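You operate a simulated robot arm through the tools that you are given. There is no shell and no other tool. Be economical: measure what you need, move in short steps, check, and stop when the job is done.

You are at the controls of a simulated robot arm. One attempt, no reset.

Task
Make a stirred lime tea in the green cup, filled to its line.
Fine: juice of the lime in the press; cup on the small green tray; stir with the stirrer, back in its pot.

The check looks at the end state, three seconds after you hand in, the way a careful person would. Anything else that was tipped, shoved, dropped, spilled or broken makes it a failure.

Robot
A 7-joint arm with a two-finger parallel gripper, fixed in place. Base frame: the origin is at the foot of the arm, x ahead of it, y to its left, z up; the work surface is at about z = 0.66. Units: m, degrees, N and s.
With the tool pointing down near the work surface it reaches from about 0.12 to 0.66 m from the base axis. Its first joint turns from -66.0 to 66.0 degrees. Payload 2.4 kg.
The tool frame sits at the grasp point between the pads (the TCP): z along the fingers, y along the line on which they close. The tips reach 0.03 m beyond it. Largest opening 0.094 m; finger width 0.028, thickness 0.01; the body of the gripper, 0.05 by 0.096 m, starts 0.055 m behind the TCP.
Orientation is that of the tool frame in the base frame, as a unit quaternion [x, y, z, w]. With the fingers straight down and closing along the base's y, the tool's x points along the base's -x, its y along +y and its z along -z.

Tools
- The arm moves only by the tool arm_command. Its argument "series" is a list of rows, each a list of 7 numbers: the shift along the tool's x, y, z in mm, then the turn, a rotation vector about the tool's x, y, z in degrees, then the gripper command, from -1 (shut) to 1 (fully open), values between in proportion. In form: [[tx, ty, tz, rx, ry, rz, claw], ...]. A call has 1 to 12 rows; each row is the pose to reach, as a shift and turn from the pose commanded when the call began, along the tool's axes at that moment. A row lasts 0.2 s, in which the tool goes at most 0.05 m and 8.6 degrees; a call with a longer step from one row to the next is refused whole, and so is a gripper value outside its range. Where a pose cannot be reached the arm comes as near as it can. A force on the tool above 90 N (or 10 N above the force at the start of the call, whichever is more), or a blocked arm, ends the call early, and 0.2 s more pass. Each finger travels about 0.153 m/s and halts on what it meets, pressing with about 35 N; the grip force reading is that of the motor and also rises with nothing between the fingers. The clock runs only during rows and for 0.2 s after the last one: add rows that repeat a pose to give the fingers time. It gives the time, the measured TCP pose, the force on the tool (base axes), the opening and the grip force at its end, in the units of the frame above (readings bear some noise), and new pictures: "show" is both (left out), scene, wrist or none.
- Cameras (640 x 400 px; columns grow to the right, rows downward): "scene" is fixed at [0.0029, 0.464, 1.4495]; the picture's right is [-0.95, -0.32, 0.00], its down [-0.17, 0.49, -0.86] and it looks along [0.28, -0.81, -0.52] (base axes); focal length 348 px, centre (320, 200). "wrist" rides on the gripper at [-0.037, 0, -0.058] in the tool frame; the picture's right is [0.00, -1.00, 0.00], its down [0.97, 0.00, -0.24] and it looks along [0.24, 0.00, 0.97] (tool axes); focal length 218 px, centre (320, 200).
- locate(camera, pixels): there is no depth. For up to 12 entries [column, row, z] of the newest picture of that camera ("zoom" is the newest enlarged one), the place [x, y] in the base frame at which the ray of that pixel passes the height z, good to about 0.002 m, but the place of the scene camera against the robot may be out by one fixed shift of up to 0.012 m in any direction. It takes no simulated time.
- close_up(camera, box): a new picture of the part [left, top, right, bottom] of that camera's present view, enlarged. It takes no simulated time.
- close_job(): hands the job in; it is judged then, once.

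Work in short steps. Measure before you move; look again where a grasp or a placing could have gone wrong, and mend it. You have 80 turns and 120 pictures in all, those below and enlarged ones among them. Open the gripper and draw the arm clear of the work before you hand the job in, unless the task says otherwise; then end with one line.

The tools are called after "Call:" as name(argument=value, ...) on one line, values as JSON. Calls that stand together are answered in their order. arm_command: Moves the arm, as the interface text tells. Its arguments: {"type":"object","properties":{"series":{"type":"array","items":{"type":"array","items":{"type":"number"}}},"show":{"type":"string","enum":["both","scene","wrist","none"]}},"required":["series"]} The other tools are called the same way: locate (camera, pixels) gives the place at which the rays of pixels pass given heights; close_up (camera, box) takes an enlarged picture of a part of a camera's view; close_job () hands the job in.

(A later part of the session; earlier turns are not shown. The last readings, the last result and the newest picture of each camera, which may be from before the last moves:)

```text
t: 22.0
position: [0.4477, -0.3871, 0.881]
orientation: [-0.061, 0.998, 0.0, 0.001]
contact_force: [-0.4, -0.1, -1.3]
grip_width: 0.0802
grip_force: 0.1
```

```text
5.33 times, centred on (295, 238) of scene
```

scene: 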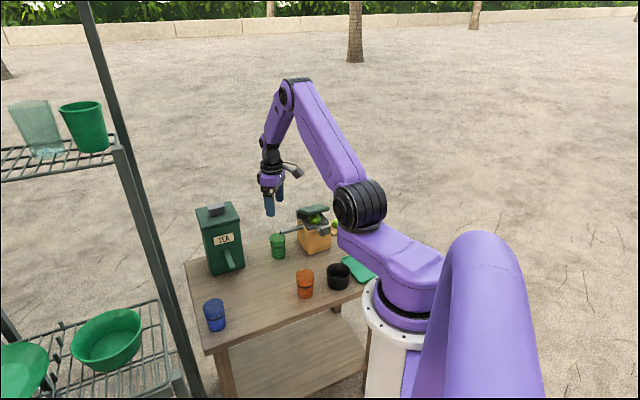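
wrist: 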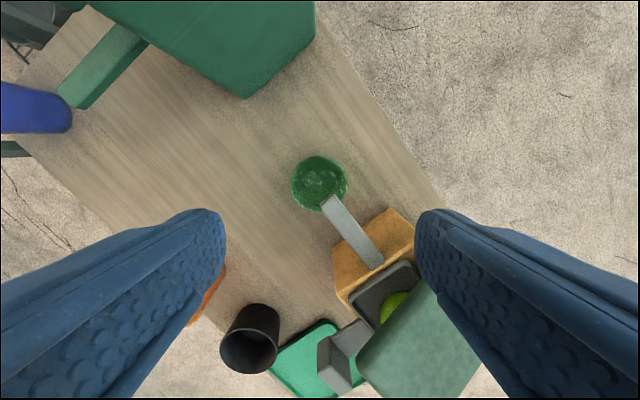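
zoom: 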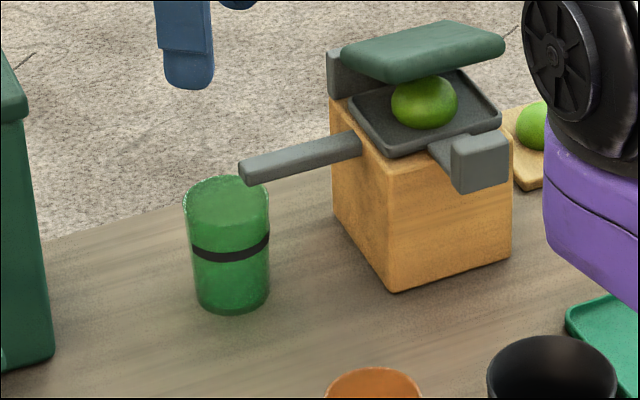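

The spout overlaps the cup. The lid is hinged on its far (+f) side, so I'll close the gripper and hover over the front-centre of the lid at (0.337,-0.462).

Call:
arm_command(series=[[0, 0, -30, 0, 0, 0, 0.2], [30, -15, -30, 0, 0, 0, -0.5], [60, -30, -30, 0, 0, 0, -1], [90, -46, -30, 0, 0, 0, -1], [119, -61, -30, 0, 0, 0, -1], [119, -61, -30, 0, 0, 0, -1]], show="both")

Call:
close_up(camera="scene", box=[260, 170, 360, 270])

```text
t: 23.4
position: [0.3381, -0.4611, 0.9081]
orientation: [-0.061, 0.998, -0.001, 0.0]
contact_force: [0.1, 0.0, -0.9]
grip_width: 0.0
grip_force: 32.7
```

scene: 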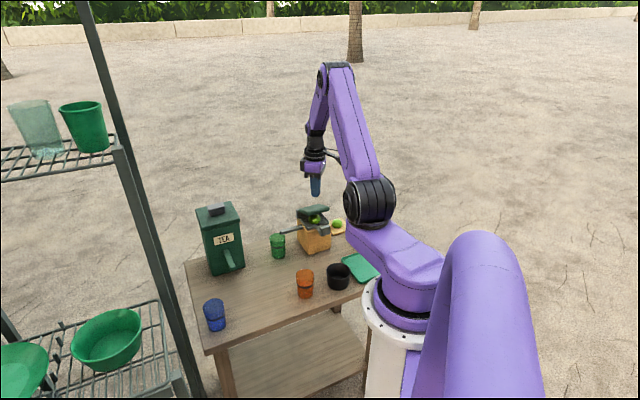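
wrist: 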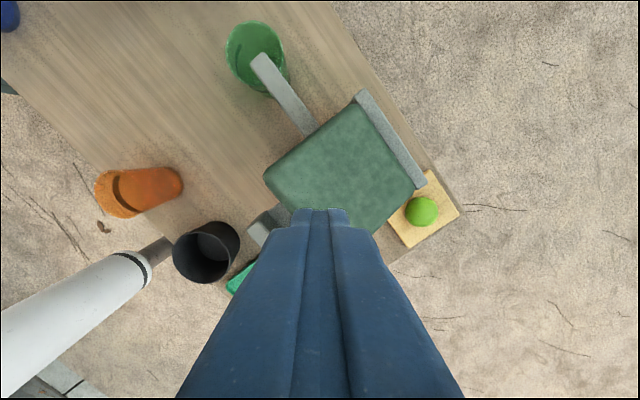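

```text
4.00 times, centred on (310, 220) of scene
```

zoom: 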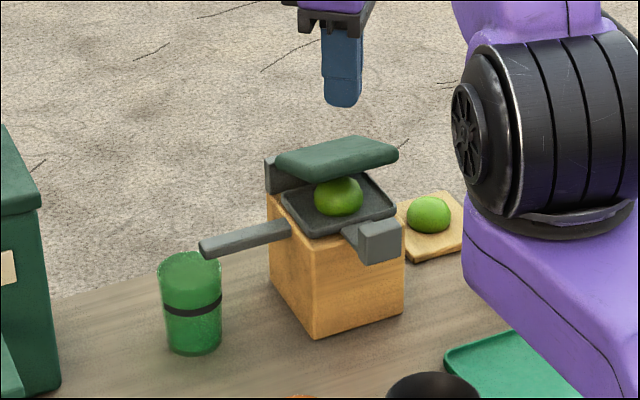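

Check lid corners relative to the finger position before pushing.

Call:
locate(camera="wrist", pixels=[[265, 178, 0.82], [358, 103, 0.82], [416, 188, 0.82], [372, 232, 0.82], [265, 178, 0.84], [358, 103, 0.84], [252, 218, 0.77]])

```text
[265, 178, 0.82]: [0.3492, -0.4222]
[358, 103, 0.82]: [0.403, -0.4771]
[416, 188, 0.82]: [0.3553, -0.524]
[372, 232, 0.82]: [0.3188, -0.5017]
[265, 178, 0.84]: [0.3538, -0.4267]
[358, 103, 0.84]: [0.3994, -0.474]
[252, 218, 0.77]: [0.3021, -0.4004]
```

The finger at (0.338,-0.461) is over the front half of the lid (centre 0.352,-0.473). I'll descend to contact, then a few mm past it, and read the force.

Call:
arm_command(series=[[0, 0, 25, 0, 0, 0, -1], [0, 0, 45, 0, 0, 0, -1], [0, 0, 55, 0, 0, 0, -1], [0, 0, 60, 0, 0, 0, -1], [0, 0, 64, 0, 0, 0, -1]], show="scene")

Call:
close_up(camera="scene", box=[260, 170, 360, 270])

```text
t: 24.6
position: [0.3372, -0.4608, 0.8459]
orientation: [-0.061, 0.998, -0.001, 0.001]
contact_force: [0.0, 1.0, 0.9]
grip_width: 0.0
grip_force: 32.6
```

scene: 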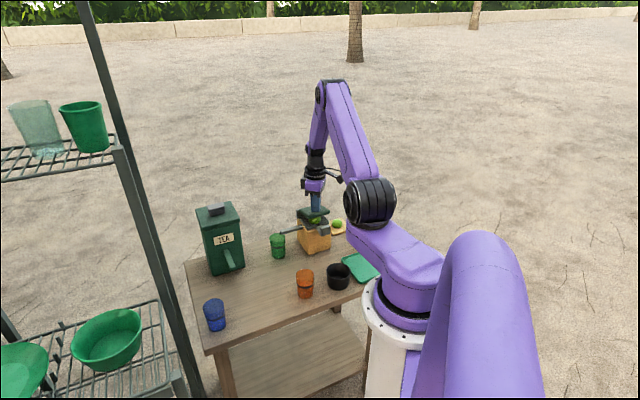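

```text
4.00 times, centred on (310, 220) of scene
```

zoom: 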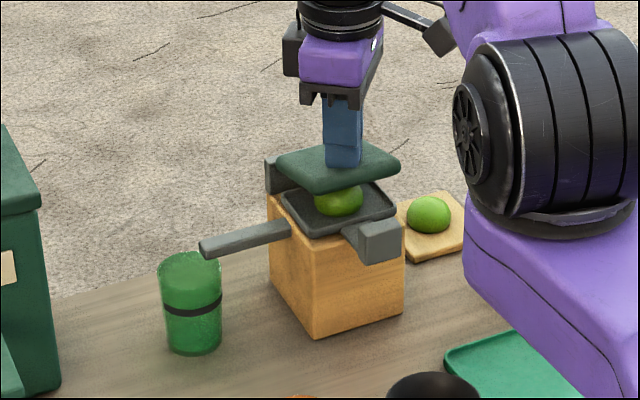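

The lid is moving down easily (about 1 N). I'll continue downward in small steps.

Call:
arm_command(series=[[0, 0, 4, 0, 0, 0, -1], [0, 0, 8, 0, 0, 0, -1], [0, 0, 12, 0, 0, 0, -1], [0, 0, 12, 0, 0, 0, -1]], show="scene")

Call:
close_up(camera="scene", box=[260, 170, 360, 270])

```text
t: 25.6
position: [0.3388, -0.4607, 0.8342]
orientation: [-0.061, 0.998, -0.002, 0.001]
contact_force: [-1.6, 2.5, 2.7]
grip_width: 0.0001
grip_force: 33.2
```

scene: 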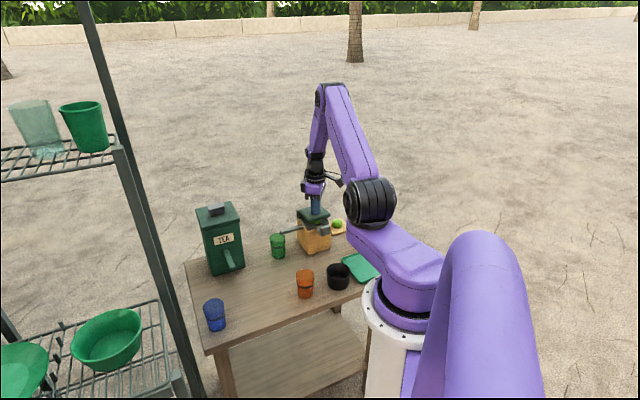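

```text
4.00 times, centred on (310, 220) of scene
```

zoom: 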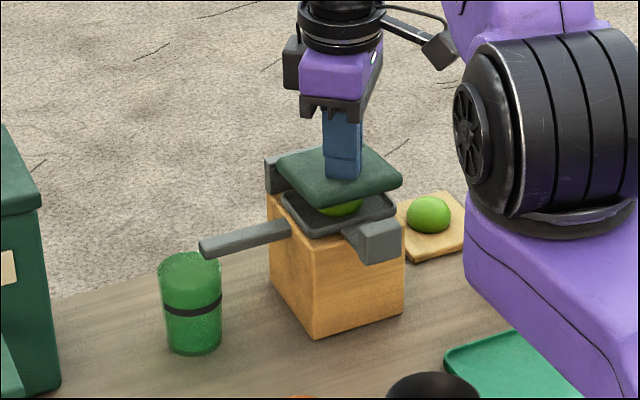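

Lid is closing (force ~4 N). I'll continue another 14 mm in small steps.

Call:
arm_command(series=[[0, 0, 3, 0, 0, 0, -1], [0, 0, 6, 0, 0, 0, -1], [0, 0, 10, 0, 0, 0, -1], [0, 0, 10, 0, 0, 0, -1]], show="scene")

Call:
close_up(camera="scene", box=[260, 190, 340, 270])

```text
t: 26.6
position: [0.3372, -0.4605, 0.8295]
orientation: [-0.061, 0.998, -0.002, 0.001]
contact_force: [-15.0, 23.2, 80.8]
grip_width: 0.0001
grip_force: 32.4
```

scene: 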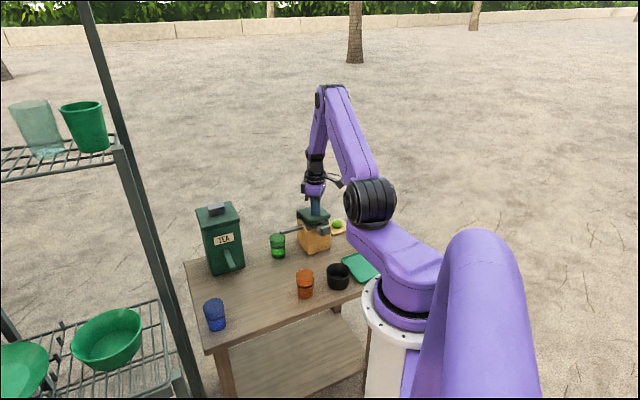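

```text
5.00 times, centred on (300, 230) of scene
```

zoom: 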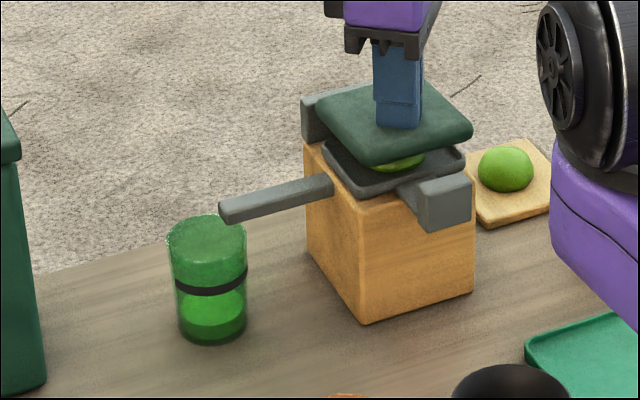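

Force reached 81 N and juice is visible at the bottom of the cup. I'll hold at slightly reduced pressure and watch the level.

Call:
arm_command(series=[[0, 0, -1, 0, 0, 0, -1], [0, 0, -1, 0, 0, 0, -1], [0, 0, -1, 0, 0, 0, -1], [0, 0, -1, 0, 0, 0, -1], [0, 0, -1, 0, 0, 0, -1], [0, 0, -1, 0, 0, 0, -1], [0, 0, -1, 0, 0, 0, -1], [0, 0, -1, 0, 0, 0, -1]], show="scene")

Call:
close_up(camera="scene", box=[260, 190, 340, 270])

```text
t: 28.4
position: [0.3395, -0.4615, 0.8298]
orientation: [-0.061, 0.998, -0.004, 0.001]
contact_force: [-8.6, 15.4, 67.0]
grip_width: 0.0
grip_force: 32.4
```

scene: 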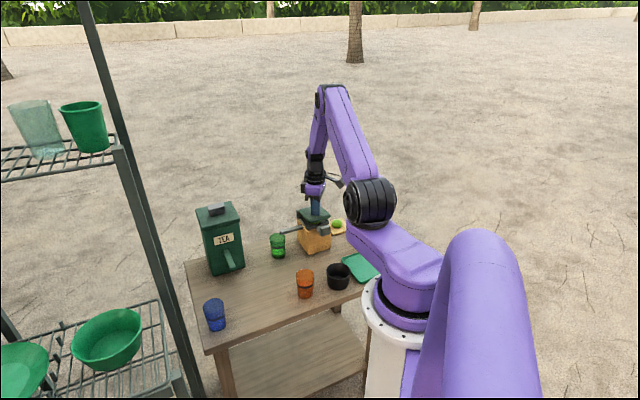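

```text
5.00 times, centred on (300, 230) of scene
```

zoom: 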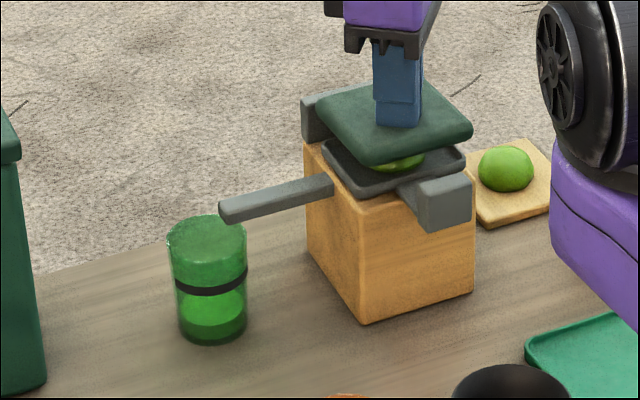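

The level looks nearly steady. I'll hold another ~2 s at the same pressure to be sure all the juice is out.

Call:
arm_command(series=[[0, 0, 1, 0, 0, 0, -1], [0, 0, 1, 0, 0, 0, -1], [0, 0, 1, 0, 0, 0, -1], [0, 0, 1, 0, 0, 0, -1], [0, 0, 1, 0, 0, 0, -1], [0, 0, 1, 0, 0, 0, -1], [0, 0, 1, 0, 0, 0, -1], [0, 0, 1, 0, 0, 0, -1]], show="none")

Call:
close_up(camera="scene", box=[260, 190, 340, 270])

```text
t: 30.2
position: [0.3391, -0.4623, 0.8291]
orientation: [-0.062, 0.998, -0.005, 0.003]
contact_force: [-6.9, 14.2, 73.6]
grip_width: 0.0
grip_force: 32.5
```

```text
5.00 times, centred on (300, 230) of scene
```

zoom: 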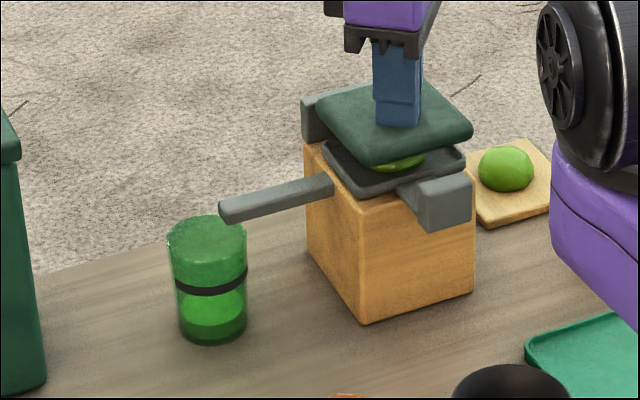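

The level is steady. I'll release the lid and rise, then go back above the cup.

Call:
arm_command(series=[[0, 0, -15, 0, 0, 0, -1], [0, 0, -40, 0, 0, 0, -1], [0, 0, -80, 0, 0, 0, -0.5], [-30, 15, -80, 0, 0, 0, 0], [-60, 30, -80, 0, 0, 0, 0.5], [-90, 45, -80, 0, 0, 0, 0.7], [-119, 61, -80, 0, 0, 0, 0.7], [-119, 61, -60, 0, 0, 0, 0.7], [-119, 61, -60, 0, 0, 0, 0.7]], show="both")

Call:
close_up(camera="scene", box=[250, 190, 340, 270])

Call:
close_up(camera="wrist", box=[260, 130, 420, 300])

```text
t: 32.2
position: [0.4496, -0.3874, 0.8839]
orientation: [-0.061, 0.998, -0.002, 0.001]
contact_force: [0.0, 0.9, 0.1]
grip_width: 0.0798
grip_force: 0.1
```

scene: 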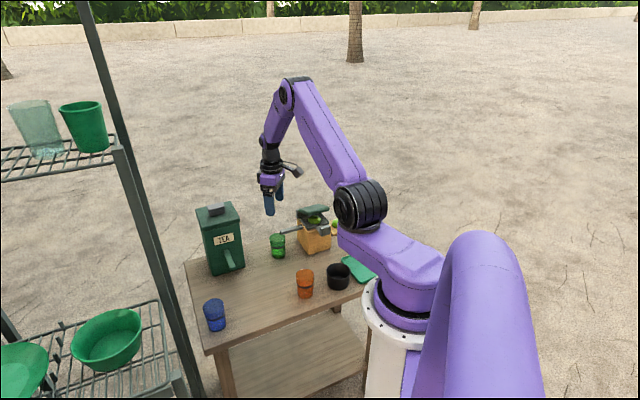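
wrist: 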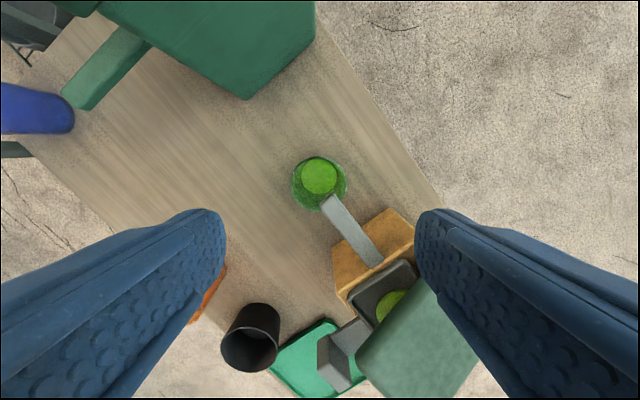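

```text
5.00 times, centred on (295, 230) of scene
```

zoom: 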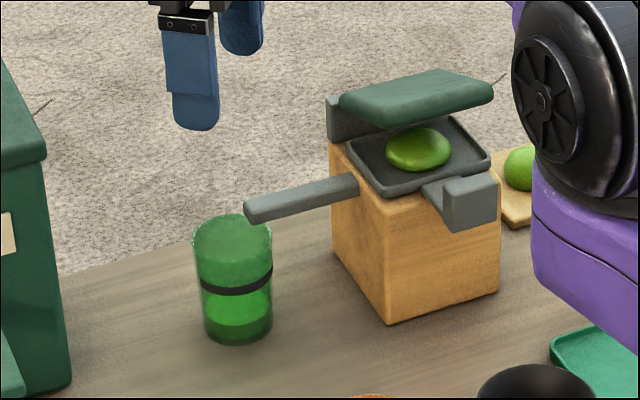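

```text
2.35 times, centred on (340, 215) of wrist
```

zoom: 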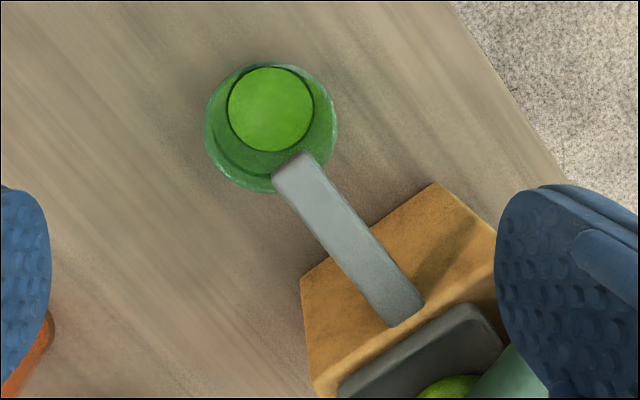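

Juice is in the cup and the lime is flattened. I'll descend with the same clearance-tested path and grip the cup.

Call:
arm_command(series=[[0, 0, 45, 0, 0, 0, 0.7], [0, 0, 90, 0, 0, 0, 0.7], [0, 0, 135, 0, 0, 0, 0.7], [0, 0, 165, 0, 0, 0, 0.7], [0, 0, 174, 0, 0, 0, 0.7], [0, 0, 174, 0, 0, 0, 0.3], [0, 0, 174, 0, 0, 0, 0.0], [0, 0, 174, 0, 0, 0, -0.1], [0, 0, 174, 0, 0, 0, -0.1]], show="wrist")

```text
t: 34.2
position: [0.4494, -0.3867, 0.7097]
orientation: [-0.061, 0.998, -0.001, 0.0]
contact_force: [-0.5, -0.8, -0.9]
grip_width: 0.0534
grip_force: 35.1
```

wrist: 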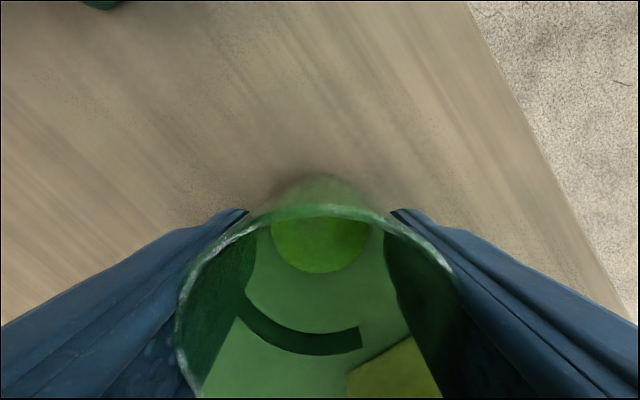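

The cup is gripped. I'll slide it out along the reverse path (lifting 1 mm), then raise it level to see the tea spout.

Call:
arm_command(series=[[0, 0, -1, 0, 0, 0, -0.1], [-14, 8, -1, 0, 0, 0, -0.1], [-28, 17, -1, 0, 0, 0, -0.1], [-41, 25, -1, 0, 0, 0, -0.1], [-41, 45, -20, 0, 0, 0, -0.1], [-41, 65, -50, 0, 0, 0, -0.1], [-30, 85, -80, 0, 0, 0, -0.1], [-20, 100, -110, 0, 0, 0, -0.1], [-20, 110, -130, 0, 0, 0, -0.1], [-20, 110, -130, 0, 0, 0, -0.1]], show="both")

Call:
close_up(camera="wrist", box=[0, 0, 340, 215])

Call:
close_up(camera="scene", box=[190, 195, 290, 285])

```text
t: 36.4
position: [0.4557, -0.2737, 0.8397]
orientation: [-0.061, 0.998, -0.001, 0.0]
contact_force: [-0.5, -0.7, -0.5]
grip_width: 0.0533
grip_force: 35.2
```

scene: 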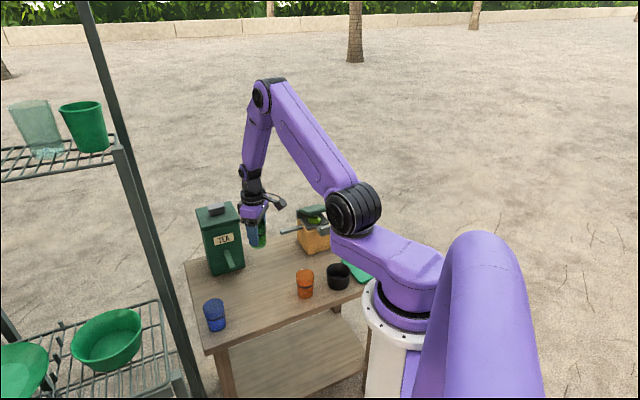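
wrist: 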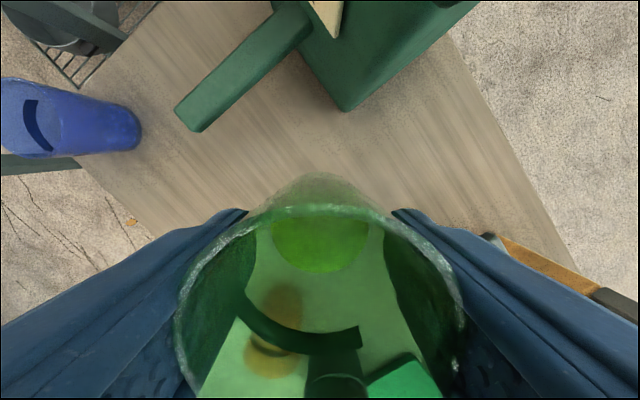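

```text
1.86 times, centred on (170, 108) of wrist
```

zoom: 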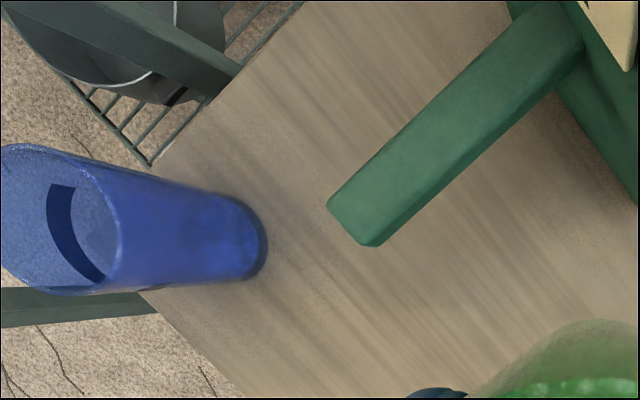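

```text
4.44 times, centred on (240, 240) of scene
```

zoom: 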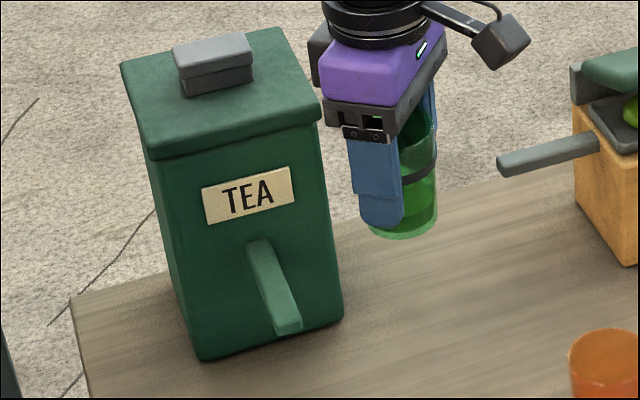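

I'll locate the tea spout tip and root in both cameras at two heights.

Call:
locate(camera="wrist", pixels=[[187, 122, 0.75], [187, 122, 0.73], [303, 22, 0.8], [303, 22, 0.77], [349, 110, 0.66], [320, 62, 0.7], [133, 125, 0.66]])

Call:
locate(camera="scene", pixels=[[232.6, 267.5, 0.75], [232.6, 267.5, 0.73], [226, 250, 0.8], [226, 250, 0.77], [244, 267, 0.66], [213, 276, 0.66], [215.5, 210, 0.9], [215.5, 210, 0.88], [211.5, 230.5, 0.88]])

```text
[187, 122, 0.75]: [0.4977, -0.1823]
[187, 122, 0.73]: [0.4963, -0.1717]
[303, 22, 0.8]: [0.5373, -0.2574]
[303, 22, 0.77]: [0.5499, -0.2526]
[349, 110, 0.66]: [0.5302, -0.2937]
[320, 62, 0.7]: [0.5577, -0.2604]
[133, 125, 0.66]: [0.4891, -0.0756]
```

```text
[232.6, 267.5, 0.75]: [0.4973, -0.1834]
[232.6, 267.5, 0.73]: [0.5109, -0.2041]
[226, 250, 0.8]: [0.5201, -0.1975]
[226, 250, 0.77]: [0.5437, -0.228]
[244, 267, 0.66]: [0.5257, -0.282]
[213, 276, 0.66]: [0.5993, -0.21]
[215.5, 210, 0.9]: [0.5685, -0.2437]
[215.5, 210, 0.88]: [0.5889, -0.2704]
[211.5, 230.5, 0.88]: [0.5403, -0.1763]
```

Both cameras agree: the tea spout tip is at (0.4975,-0.183), z≈0.75, and the box face is 0.097 m behind it. I'll rotate to yaw -97°, keeping the cup level, while moving to a staging spot in front of the spout at (0.454,-0.140).

Call:
arm_command(series=[[10, 5, 0, 0, 0, -8.2, -0.1], [20, 15, 0, 0, 0, -16.4, -0.1], [30, 30, 0, 0, 0, -24.6, -0.1], [30, 45, 0, 0, 0, -32.8, -0.1], [30, 60, 0, 0, 0, -41, -0.1], [30, 75, 0, 0, 0, -49.2, -0.1], [20, 90, 0, 0, 0, -57.4, -0.1], [10, 105, 0, 0, 0, -65.6, -0.1], [0, 120, 0, 0, 0, -73.8, -0.1], [-14, 133, 0, 0, 0, -82, -0.1], [-14, 133, 0, 0, 0, -90, -0.1], [-14, 133, 0, 0, 0, -90, -0.1]], show="both")

Call:
close_up(camera="scene", box=[180, 195, 290, 300])

```text
t: 39.0
position: [0.4539, -0.141, 0.8386]
orientation: [0.75, -0.662, 0.001, 0.0]
contact_force: [-0.3, -0.1, 0.1]
grip_width: 0.0532
grip_force: 35.8
```

scene: 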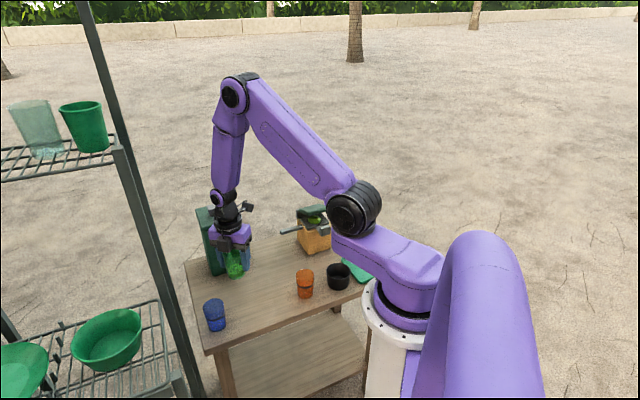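
wrist: 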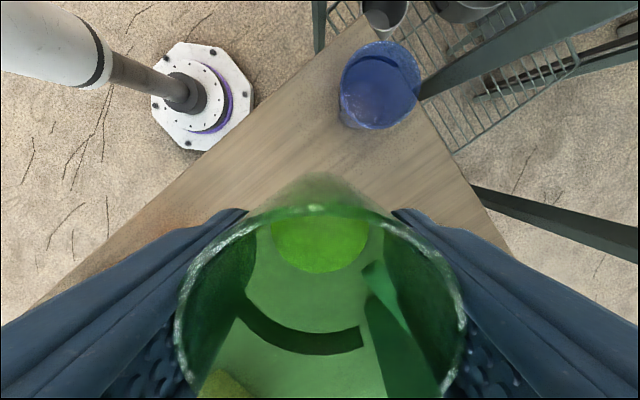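

```text
3.81 times, centred on (235, 248) of scene
```

zoom: 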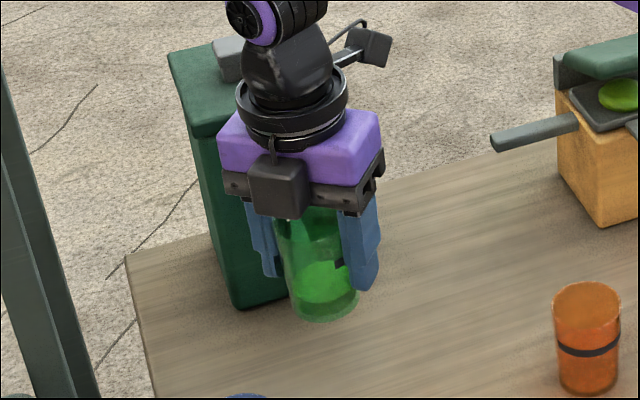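

The orientation was reached with the cup level. I'll check the blue cup's distance, then lower at this staging spot.

Call:
locate(camera="wrist", pixels=[[341, 100, 0.73], [380, 128, 0.7], [372, 75, 0.73]])

Call:
arm_command(series=[[0, 0, 30, 0, 0, 0, -0.1], [0, 0, 60, 0, 0, 0, -0.1], [0, 0, 90, 0, 0, 0, -0.1], [0, 0, 90, 0, 0, 0, -0.1]], show="both")

Call:
close_up(camera="scene", box=[180, 195, 290, 300])

```text
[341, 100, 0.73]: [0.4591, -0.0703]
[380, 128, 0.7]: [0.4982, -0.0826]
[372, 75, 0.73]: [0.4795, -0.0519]
```

```text
t: 40.0
position: [0.453, -0.1412, 0.7476]
orientation: [0.749, -0.662, 0.001, 0.0]
contact_force: [0.1, 0.4, 0.0]
grip_width: 0.0533
grip_force: 34.6
```

scene: 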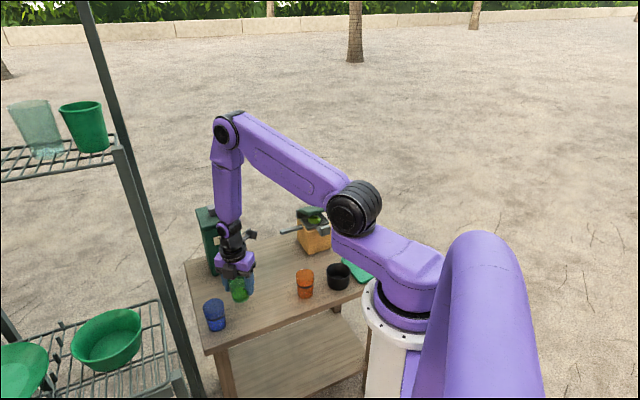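
wrist: 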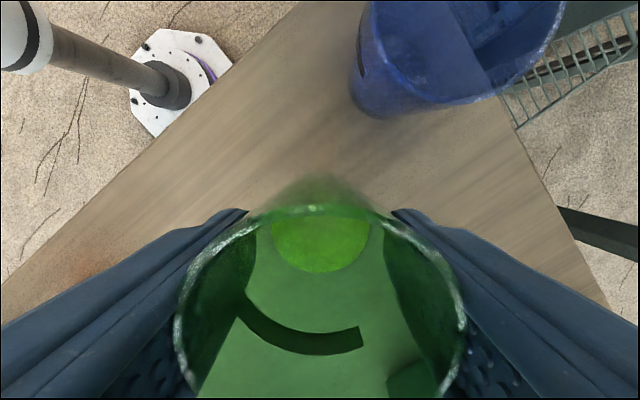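

```text
3.81 times, centred on (235, 248) of scene
```

zoom: 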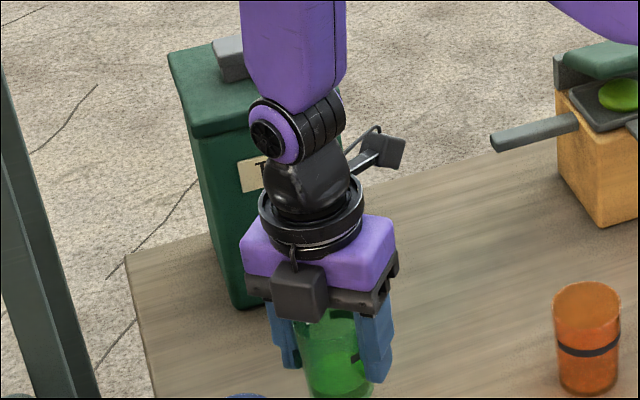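

Blue cup is clear (nearest point ~17 mm in plan, and below the camera block). I'll lower to just above the table and slide 60% of the way toward the spout.

Call:
arm_command(series=[[0, 0, 20, 0, 0, 0, -0.1], [0, 0, 36, 0, 0, 0, -0.1], [12, -9, 37, 0, 0, 0, -0.1], [25, -19, 37, 0, 0, 0, -0.1], [25, -19, 37, 0, 0, 0, -0.1]], show="both")

Call:
close_up(camera="scene", box=[190, 215, 280, 300])

Call:
close_up(camera="wrist", box=[160, 180, 480, 400])

```text
t: 41.2
position: [0.4753, -0.165, 0.7128]
orientation: [0.749, -0.663, 0.0, 0.0]
contact_force: [-0.2, -0.4, 0.1]
grip_width: 0.0531
grip_force: 35.1
```

scene: 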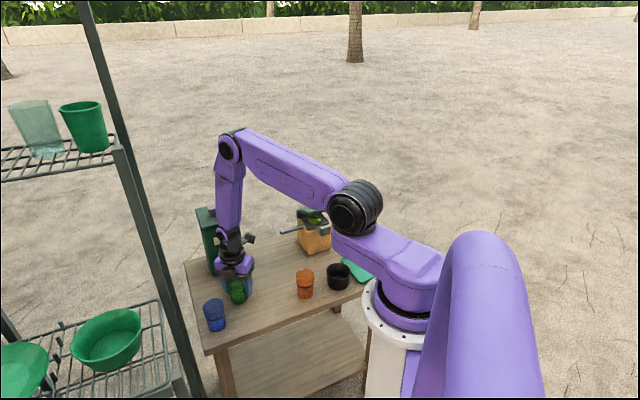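
wrist: 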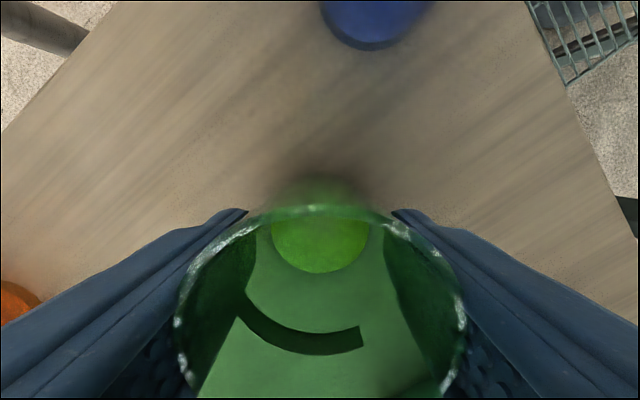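

```text
4.71 times, centred on (235, 258) of scene
```

zoom: 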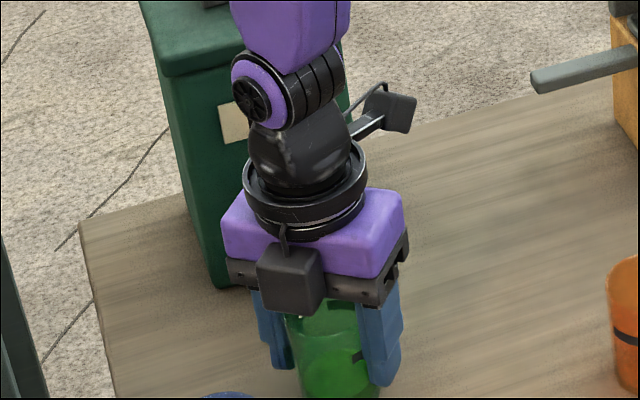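

```text
1.82 times, centred on (320, 290) of wrist
```

zoom: 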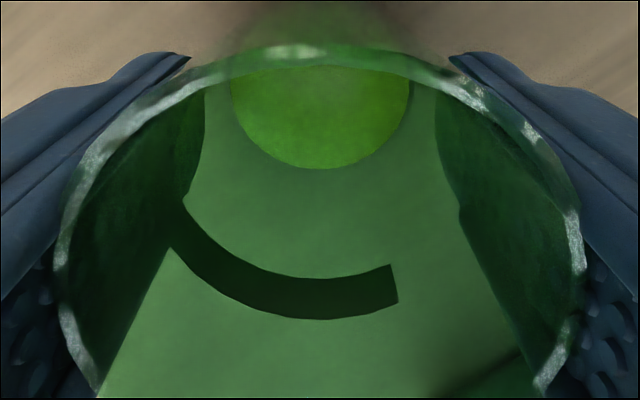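

Measured height is 3 mm above the table-contact height. I'll drop 2 mm and slide the remaining distance under the spout.

Call:
arm_command(series=[[0, 0, 2, 0, 0, 0, -0.1], [8, -6, 2, 0, 0, 0, -0.1], [16, -13, 2, 0, 0, 0, -0.1], [16, -13, 2, 0, 0, 0, -0.1]], show="both")

Call:
close_up(camera="scene", box=[190, 215, 280, 300])

```text
t: 42.2
position: [0.4903, -0.1762, 0.7101]
orientation: [0.749, -0.663, 0.001, 0.001]
contact_force: [-0.5, 0.2, -0.9]
grip_width: 0.0536
grip_force: 35.0
```

scene: 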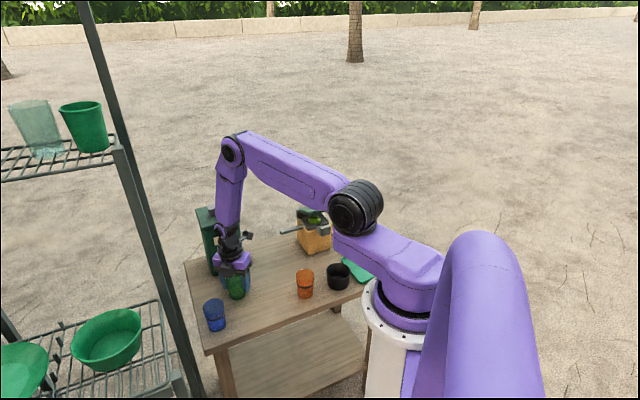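
wrist: 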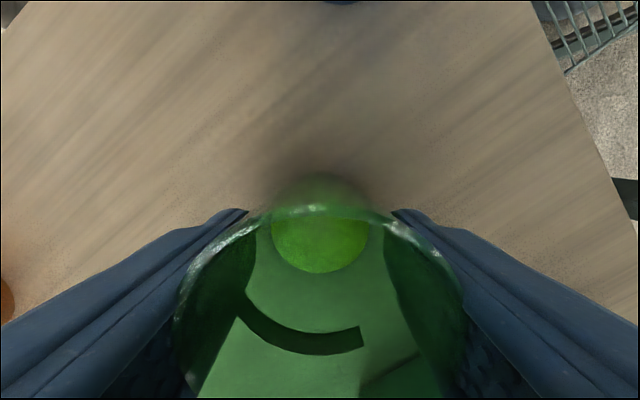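

```text
4.71 times, centred on (235, 258) of scene
```

zoom: 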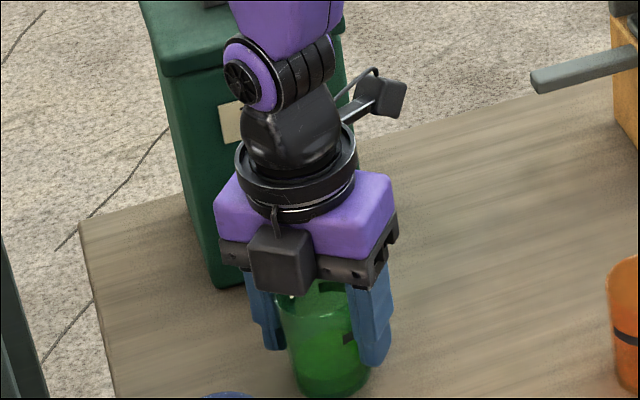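

In place with no contact. I'll lower 1 mm, release, and rise straight up to view the alignment.

Call:
arm_command(series=[[0, 0, 1, 0, 0, 0, -0.1], [0, 0, 1, 0, 0, 0, 0.3], [0, 0, 1, 0, 0, 0, 0.6], [0, 0, 1, 0, 0, 0, 0.6], [0, 0, -40, 0, 0, 0, 0.6], [0, 0, -85, 0, 0, 0, 0.6], [0, 0, -130, 0, 0, 0, 0.6], [0, 0, -175, 0, 0, 0, 0.6], [0, 0, -220, 0, 0, 0, 0.6], [0, 0, -220, 0, 0, 0, 0.6]], show="both")

Call:
close_up(camera="wrist", box=[240, 130, 440, 400])

Call:
close_up(camera="scene", box=[190, 195, 280, 300])

```text
t: 44.4
position: [0.4907, -0.1759, 0.9301]
orientation: [0.749, -0.663, 0.0, 0.001]
contact_force: [-0.2, -1.0, -0.5]
grip_width: 0.0752
grip_force: 0.0
```

scene: 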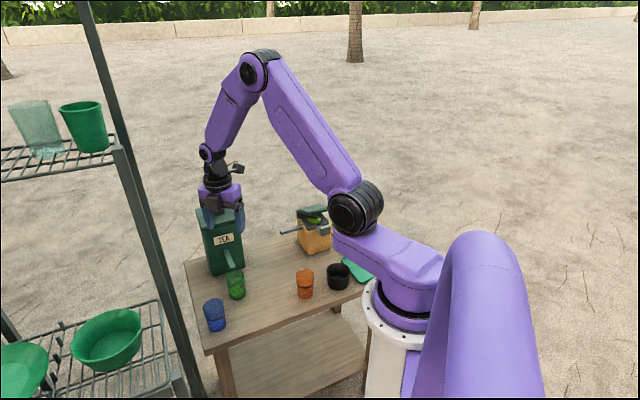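
wrist: 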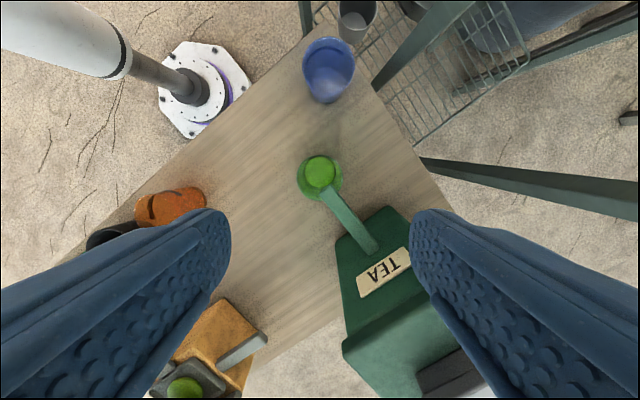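

```text
1.48 times, centred on (340, 265) of wrist
```

zoom: 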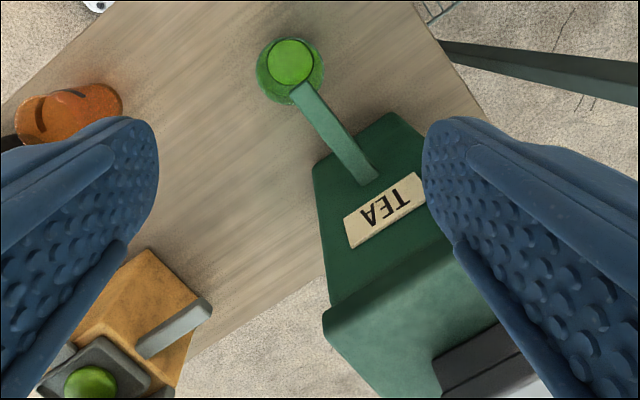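

```text
3.81 times, centred on (235, 248) of scene
```

zoom: 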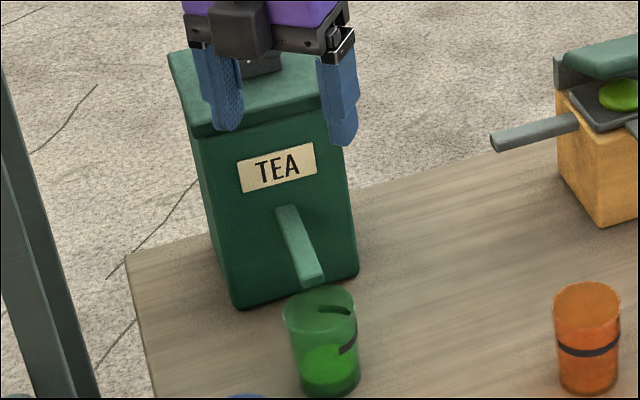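

The spout tip lies over the cup. Next is the grey button on top of the tea box; I'll move above it with the fingers still open to see it.

Call:
arm_command(series=[[0, 0, -30, 0, 0, 0, 0.6], [30, -25, -40, 0, 0, 0, 0.6], [60, -50, -40, 0, 0, 0, 0.6], [85, -70, -40, 0, 0, 0, 0.6], [111, -91, -40, 0, 0, 0, 0.6], [111, -91, -40, 0, 0, 0, 0.6]], show="both")

```text
t: 45.8
position: [0.5942, -0.277, 0.9703]
orientation: [0.748, -0.663, 0.0, 0.001]
contact_force: [-0.1, -0.2, 0.1]
grip_width: 0.0752
grip_force: 0.0
```

scene: 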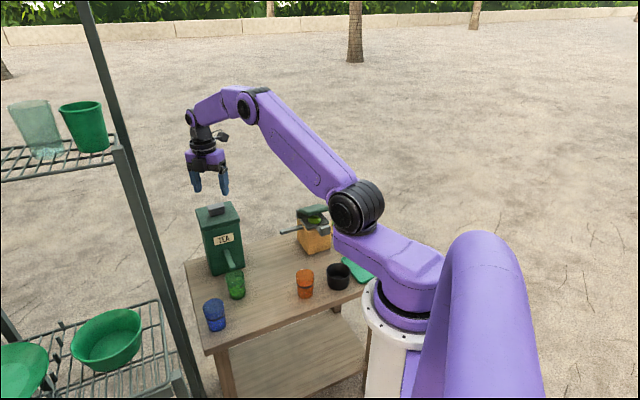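
wrist: 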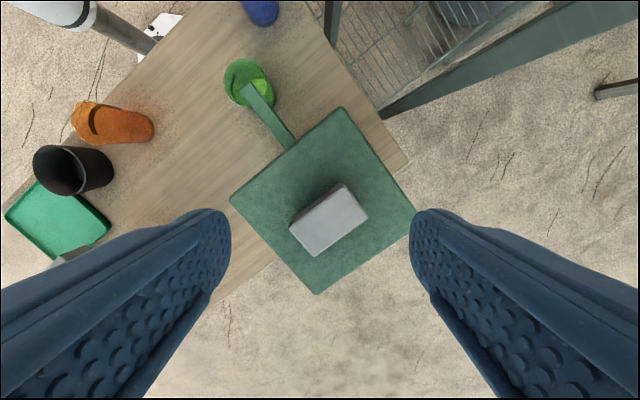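

The button is at (328,220). I'll locate its centre and zoom in to see its construction.

Call:
locate(camera="wrist", pixels=[[330, 221, 0.88], [330, 221, 0.87], [232, 199, 0.845], [316, 294, 0.845], [415, 210, 0.845], [341, 107, 0.845]])

Call:
close_up(camera="wrist", box=[220, 90, 420, 300])

Call:
close_up(camera="scene", box=[190, 195, 260, 240])

```text
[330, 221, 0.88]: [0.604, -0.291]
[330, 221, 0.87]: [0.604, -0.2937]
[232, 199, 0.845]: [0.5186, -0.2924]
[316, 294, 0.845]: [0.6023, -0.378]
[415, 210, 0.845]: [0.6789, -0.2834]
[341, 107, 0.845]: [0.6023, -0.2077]
```

```text
1.90 times, centred on (320, 195) of wrist
```

zoom: 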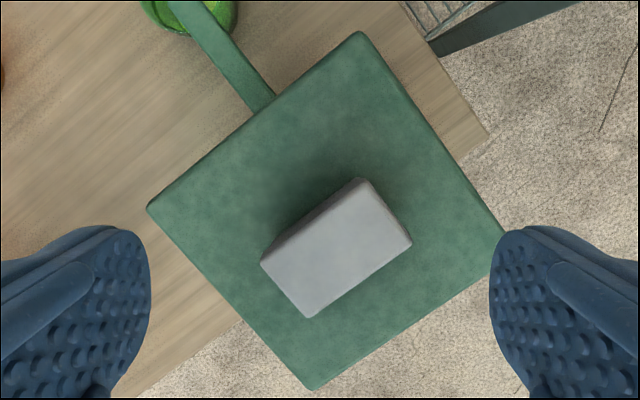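

```text
8.89 times, centred on (225, 218) of scene
```

zoom: 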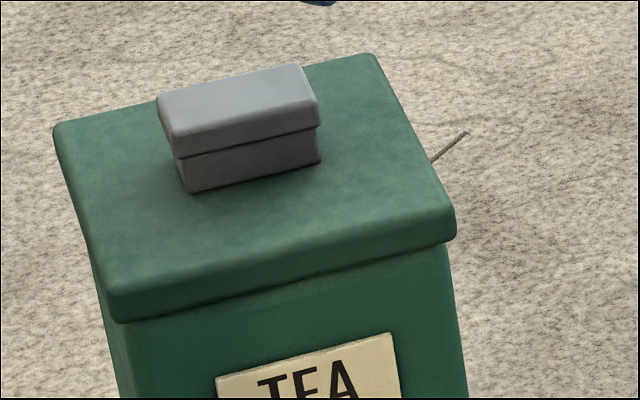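

It is a plunger button at (0.604,-0.292). I'll close the fingers, centre over it and descend to z=0.92, still above expected contact.

Call:
arm_command(series=[[8, -4, 0, 0, 0, 0, 0], [16, -8, 0, 0, 0, 0, -0.6], [16, -8, 0, 0, 0, 0, -1], [16, -8, 20, 0, 0, 0, -1], [16, -8, 40, 0, 0, 0, -1], [16, -8, 50, 0, 0, 0, -1], [16, -8, 50, 0, 0, 0, -1]], show="none")

Call:
close_up(camera="scene", box=[180, 180, 270, 300])

```text
t: 47.4
position: [0.6049, -0.2921, 0.9197]
orientation: [0.749, -0.662, 0.001, 0.0]
contact_force: [-0.5, -0.5, 0.1]
grip_width: 0.0
grip_force: 33.2
```

```text
3.33 times, centred on (225, 240) of scene
```

zoom: 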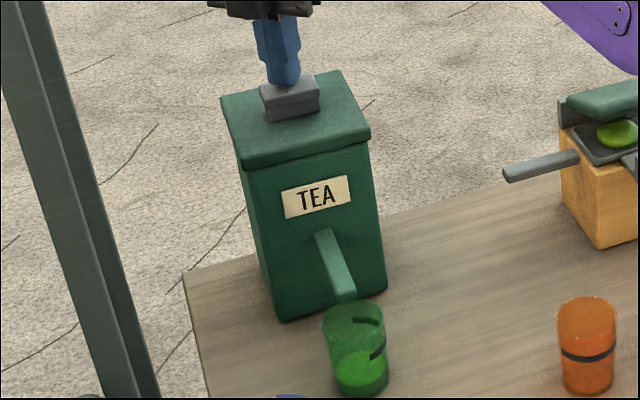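

The fingertips are nearly at the button. I'll take a reference close-up of the cup, then press 4 mm.

Call:
arm_command(series=[[0, 0, 2, 0, 0, 0, -1], [0, 0, 4, 0, 0, 0, -1]], show="none")

Call:
close_up(camera="scene", box=[210, 200, 270, 305])

```text
t: 48.0
position: [0.6033, -0.2904, 0.9163]
orientation: [0.748, -0.663, 0.001, 0.001]
contact_force: [0.4, 0.9, 1.0]
grip_width: 0.0002
grip_force: 32.9
```

```text
3.81 times, centred on (240, 252) of scene
```

zoom: 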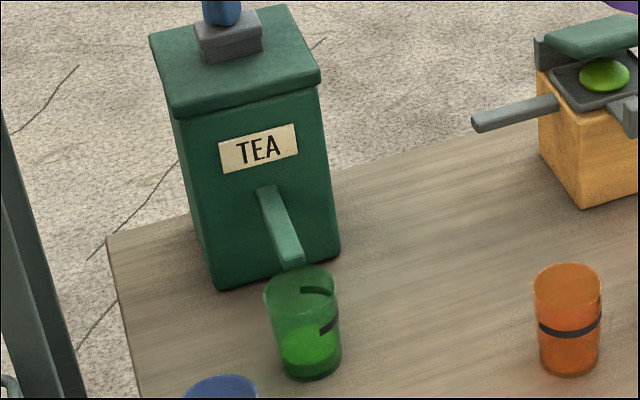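

No flow yet, force ~1 N. I'll press another 4 mm and zoom on the cup.

Call:
arm_command(series=[[0, 0, 2, 0, 0, 0, -1], [0, 0, 4, 0, 0, 0, -1]], show="none")

Call:
close_up(camera="scene", box=[212, 256, 260, 302])

```text
t: 48.6
position: [0.604, -0.2905, 0.9134]
orientation: [0.749, -0.663, 0.001, 0.002]
contact_force: [0.4, 1.1, 2.5]
grip_width: 0.0001
grip_force: 32.9
```

```text
8.70 times, centred on (236, 279) of scene
```

zoom: 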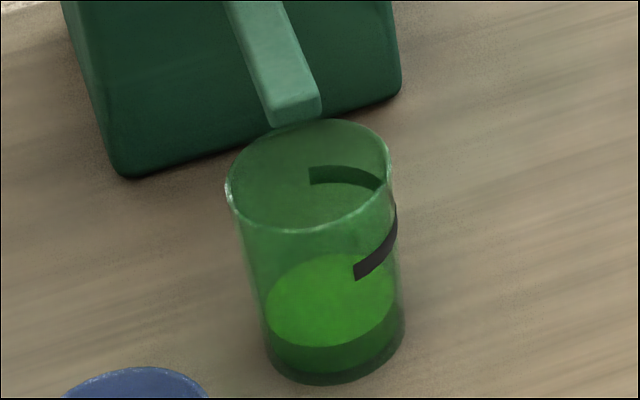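

Spring force is rising (2.5 N). I'll press 4 mm more and compare the level (liquid ellipse centre now at zoom row ~300; target is line centre ~row 225).

Call:
arm_command(series=[[0, 0, 2, 0, 0, 0, -1], [0, 0, 4, 0, 0, 0, -1]], show="none")

Call:
close_up(camera="scene", box=[212, 256, 260, 302])

```text
t: 49.2
position: [0.6044, -0.2914, 0.9092]
orientation: [0.749, -0.663, 0.0, 0.001]
contact_force: [1.5, 0.2, 3.0]
grip_width: 0.0
grip_force: 33.0
```

```text
8.70 times, centred on (236, 279) of scene
```

zoom: 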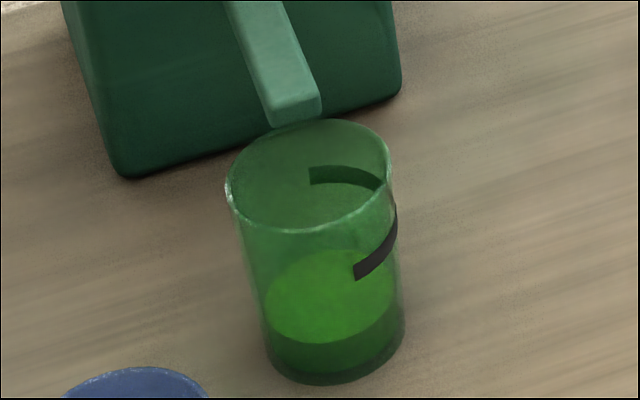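

Level rose slightly, so it is flowing. I'll hold for a short burst.

Call:
arm_command(series=[[0, 0, 0, 0, 0, 0, -1], [0, 0, 0, 0, 0, 0, -1]], show="none")

Call:
close_up(camera="scene", box=[212, 256, 260, 302])

```text
t: 49.8
position: [0.6038, -0.2895, 0.9082]
orientation: [0.749, -0.663, 0.001, 0.001]
contact_force: [2.2, 0.6, 3.2]
grip_width: 0.0001
grip_force: 32.4
```

```text
8.70 times, centred on (236, 279) of scene
```

zoom: 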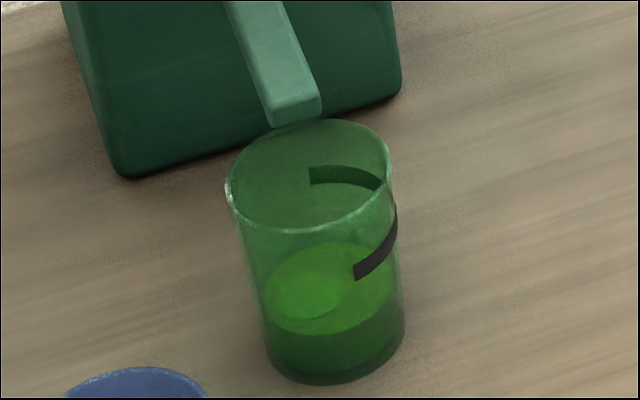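

Surface rises about 13 zoom-px/s; about 55–58 px remain to the line. I'll hold ~2.6 s and check.

Call:
arm_command(series=[[0, 0, 0, 0, 0, 0, -1], [0, 0, 0, 0, 0, 0, -1], [0, 0, 0, 0, 0, 0, -1], [0, 0, 0, 0, 0, 0, -1], [0, 0, 0, 0, 0, 0, -1], [0, 0, 0, 0, 0, 0, -1], [0, 0, 0, 0, 0, 0, -1], [0, 0, 0, 0, 0, 0, -1], [0, 0, 0, 0, 0, 0, -1], [0, 0, 0, 0, 0, 0, -1], [0, 0, 0, 0, 0, 0, -1], [0, 0, 0, 0, 0, 0, -1]], show="none")

Call:
close_up(camera="scene", box=[212, 256, 260, 302])

```text
t: 52.4
position: [0.6029, -0.2907, 0.9093]
orientation: [0.749, -0.663, 0.0, 0.0]
contact_force: [0.2, 0.5, 3.2]
grip_width: 0.0001
grip_force: 32.9
```

```text
8.70 times, centred on (236, 279) of scene
```

zoom: 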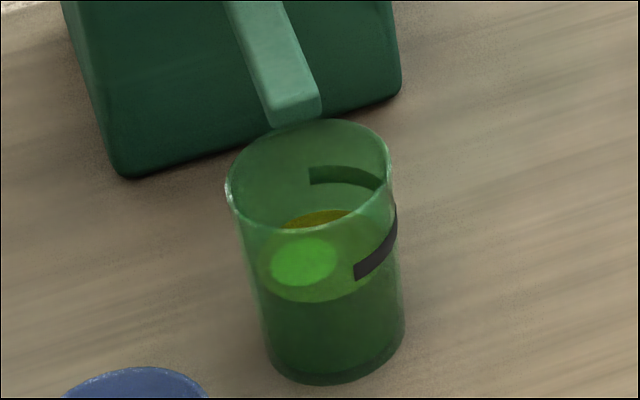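

Surface front edge at column 355 is ~row 290; the line centre there is ~271. I'll hold ~1.0 s more.

Call:
arm_command(series=[[0, 0, 0, 0, 0, 0, -1], [0, 0, 0, 0, 0, 0, -1], [0, 0, 0, 0, 0, 0, -1], [0, 0, 0, 0, 0, 0, -1]], show="none")

Call:
close_up(camera="scene", box=[220, 262, 252, 298])

```text
t: 53.4
position: [0.6035, -0.2907, 0.9096]
orientation: [0.749, -0.662, 0.0, 0.0]
contact_force: [-0.5, 0.1, 3.5]
grip_width: 0.0
grip_force: 32.8
```

```text
11.11 times, centred on (236, 280) of scene
```

zoom: 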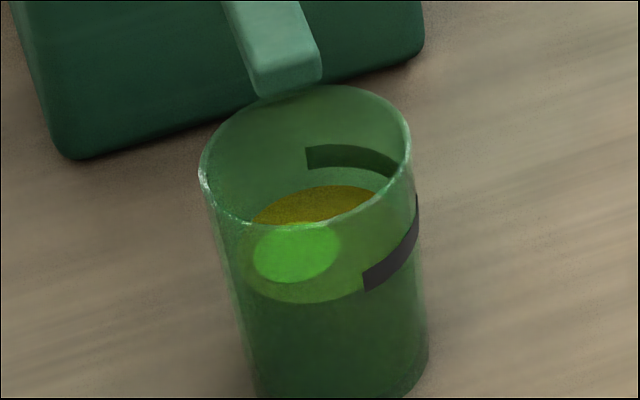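

Comparing ellipse centres (surface ~243, line ring ~225 at this zoom), about 1.2 s of flow remains. I'll hold 0.8 s and check.

Call:
arm_command(series=[[0, 0, 0, 0, 0, 0, -1], [0, 0, 0, 0, 0, 0, -1], [0, 0, 0, 0, 0, 0, -1]], show="none")

Call:
close_up(camera="scene", box=[220, 262, 252, 298])

```text
t: 54.2
position: [0.6039, -0.2907, 0.9087]
orientation: [0.749, -0.662, 0.0, 0.0]
contact_force: [-0.7, 0.4, 2.2]
grip_width: 0.0
grip_force: 33.0
```

```text
11.11 times, centred on (236, 280) of scene
```

zoom: 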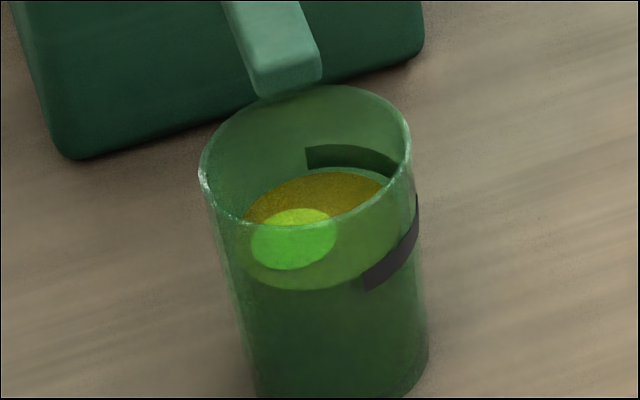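

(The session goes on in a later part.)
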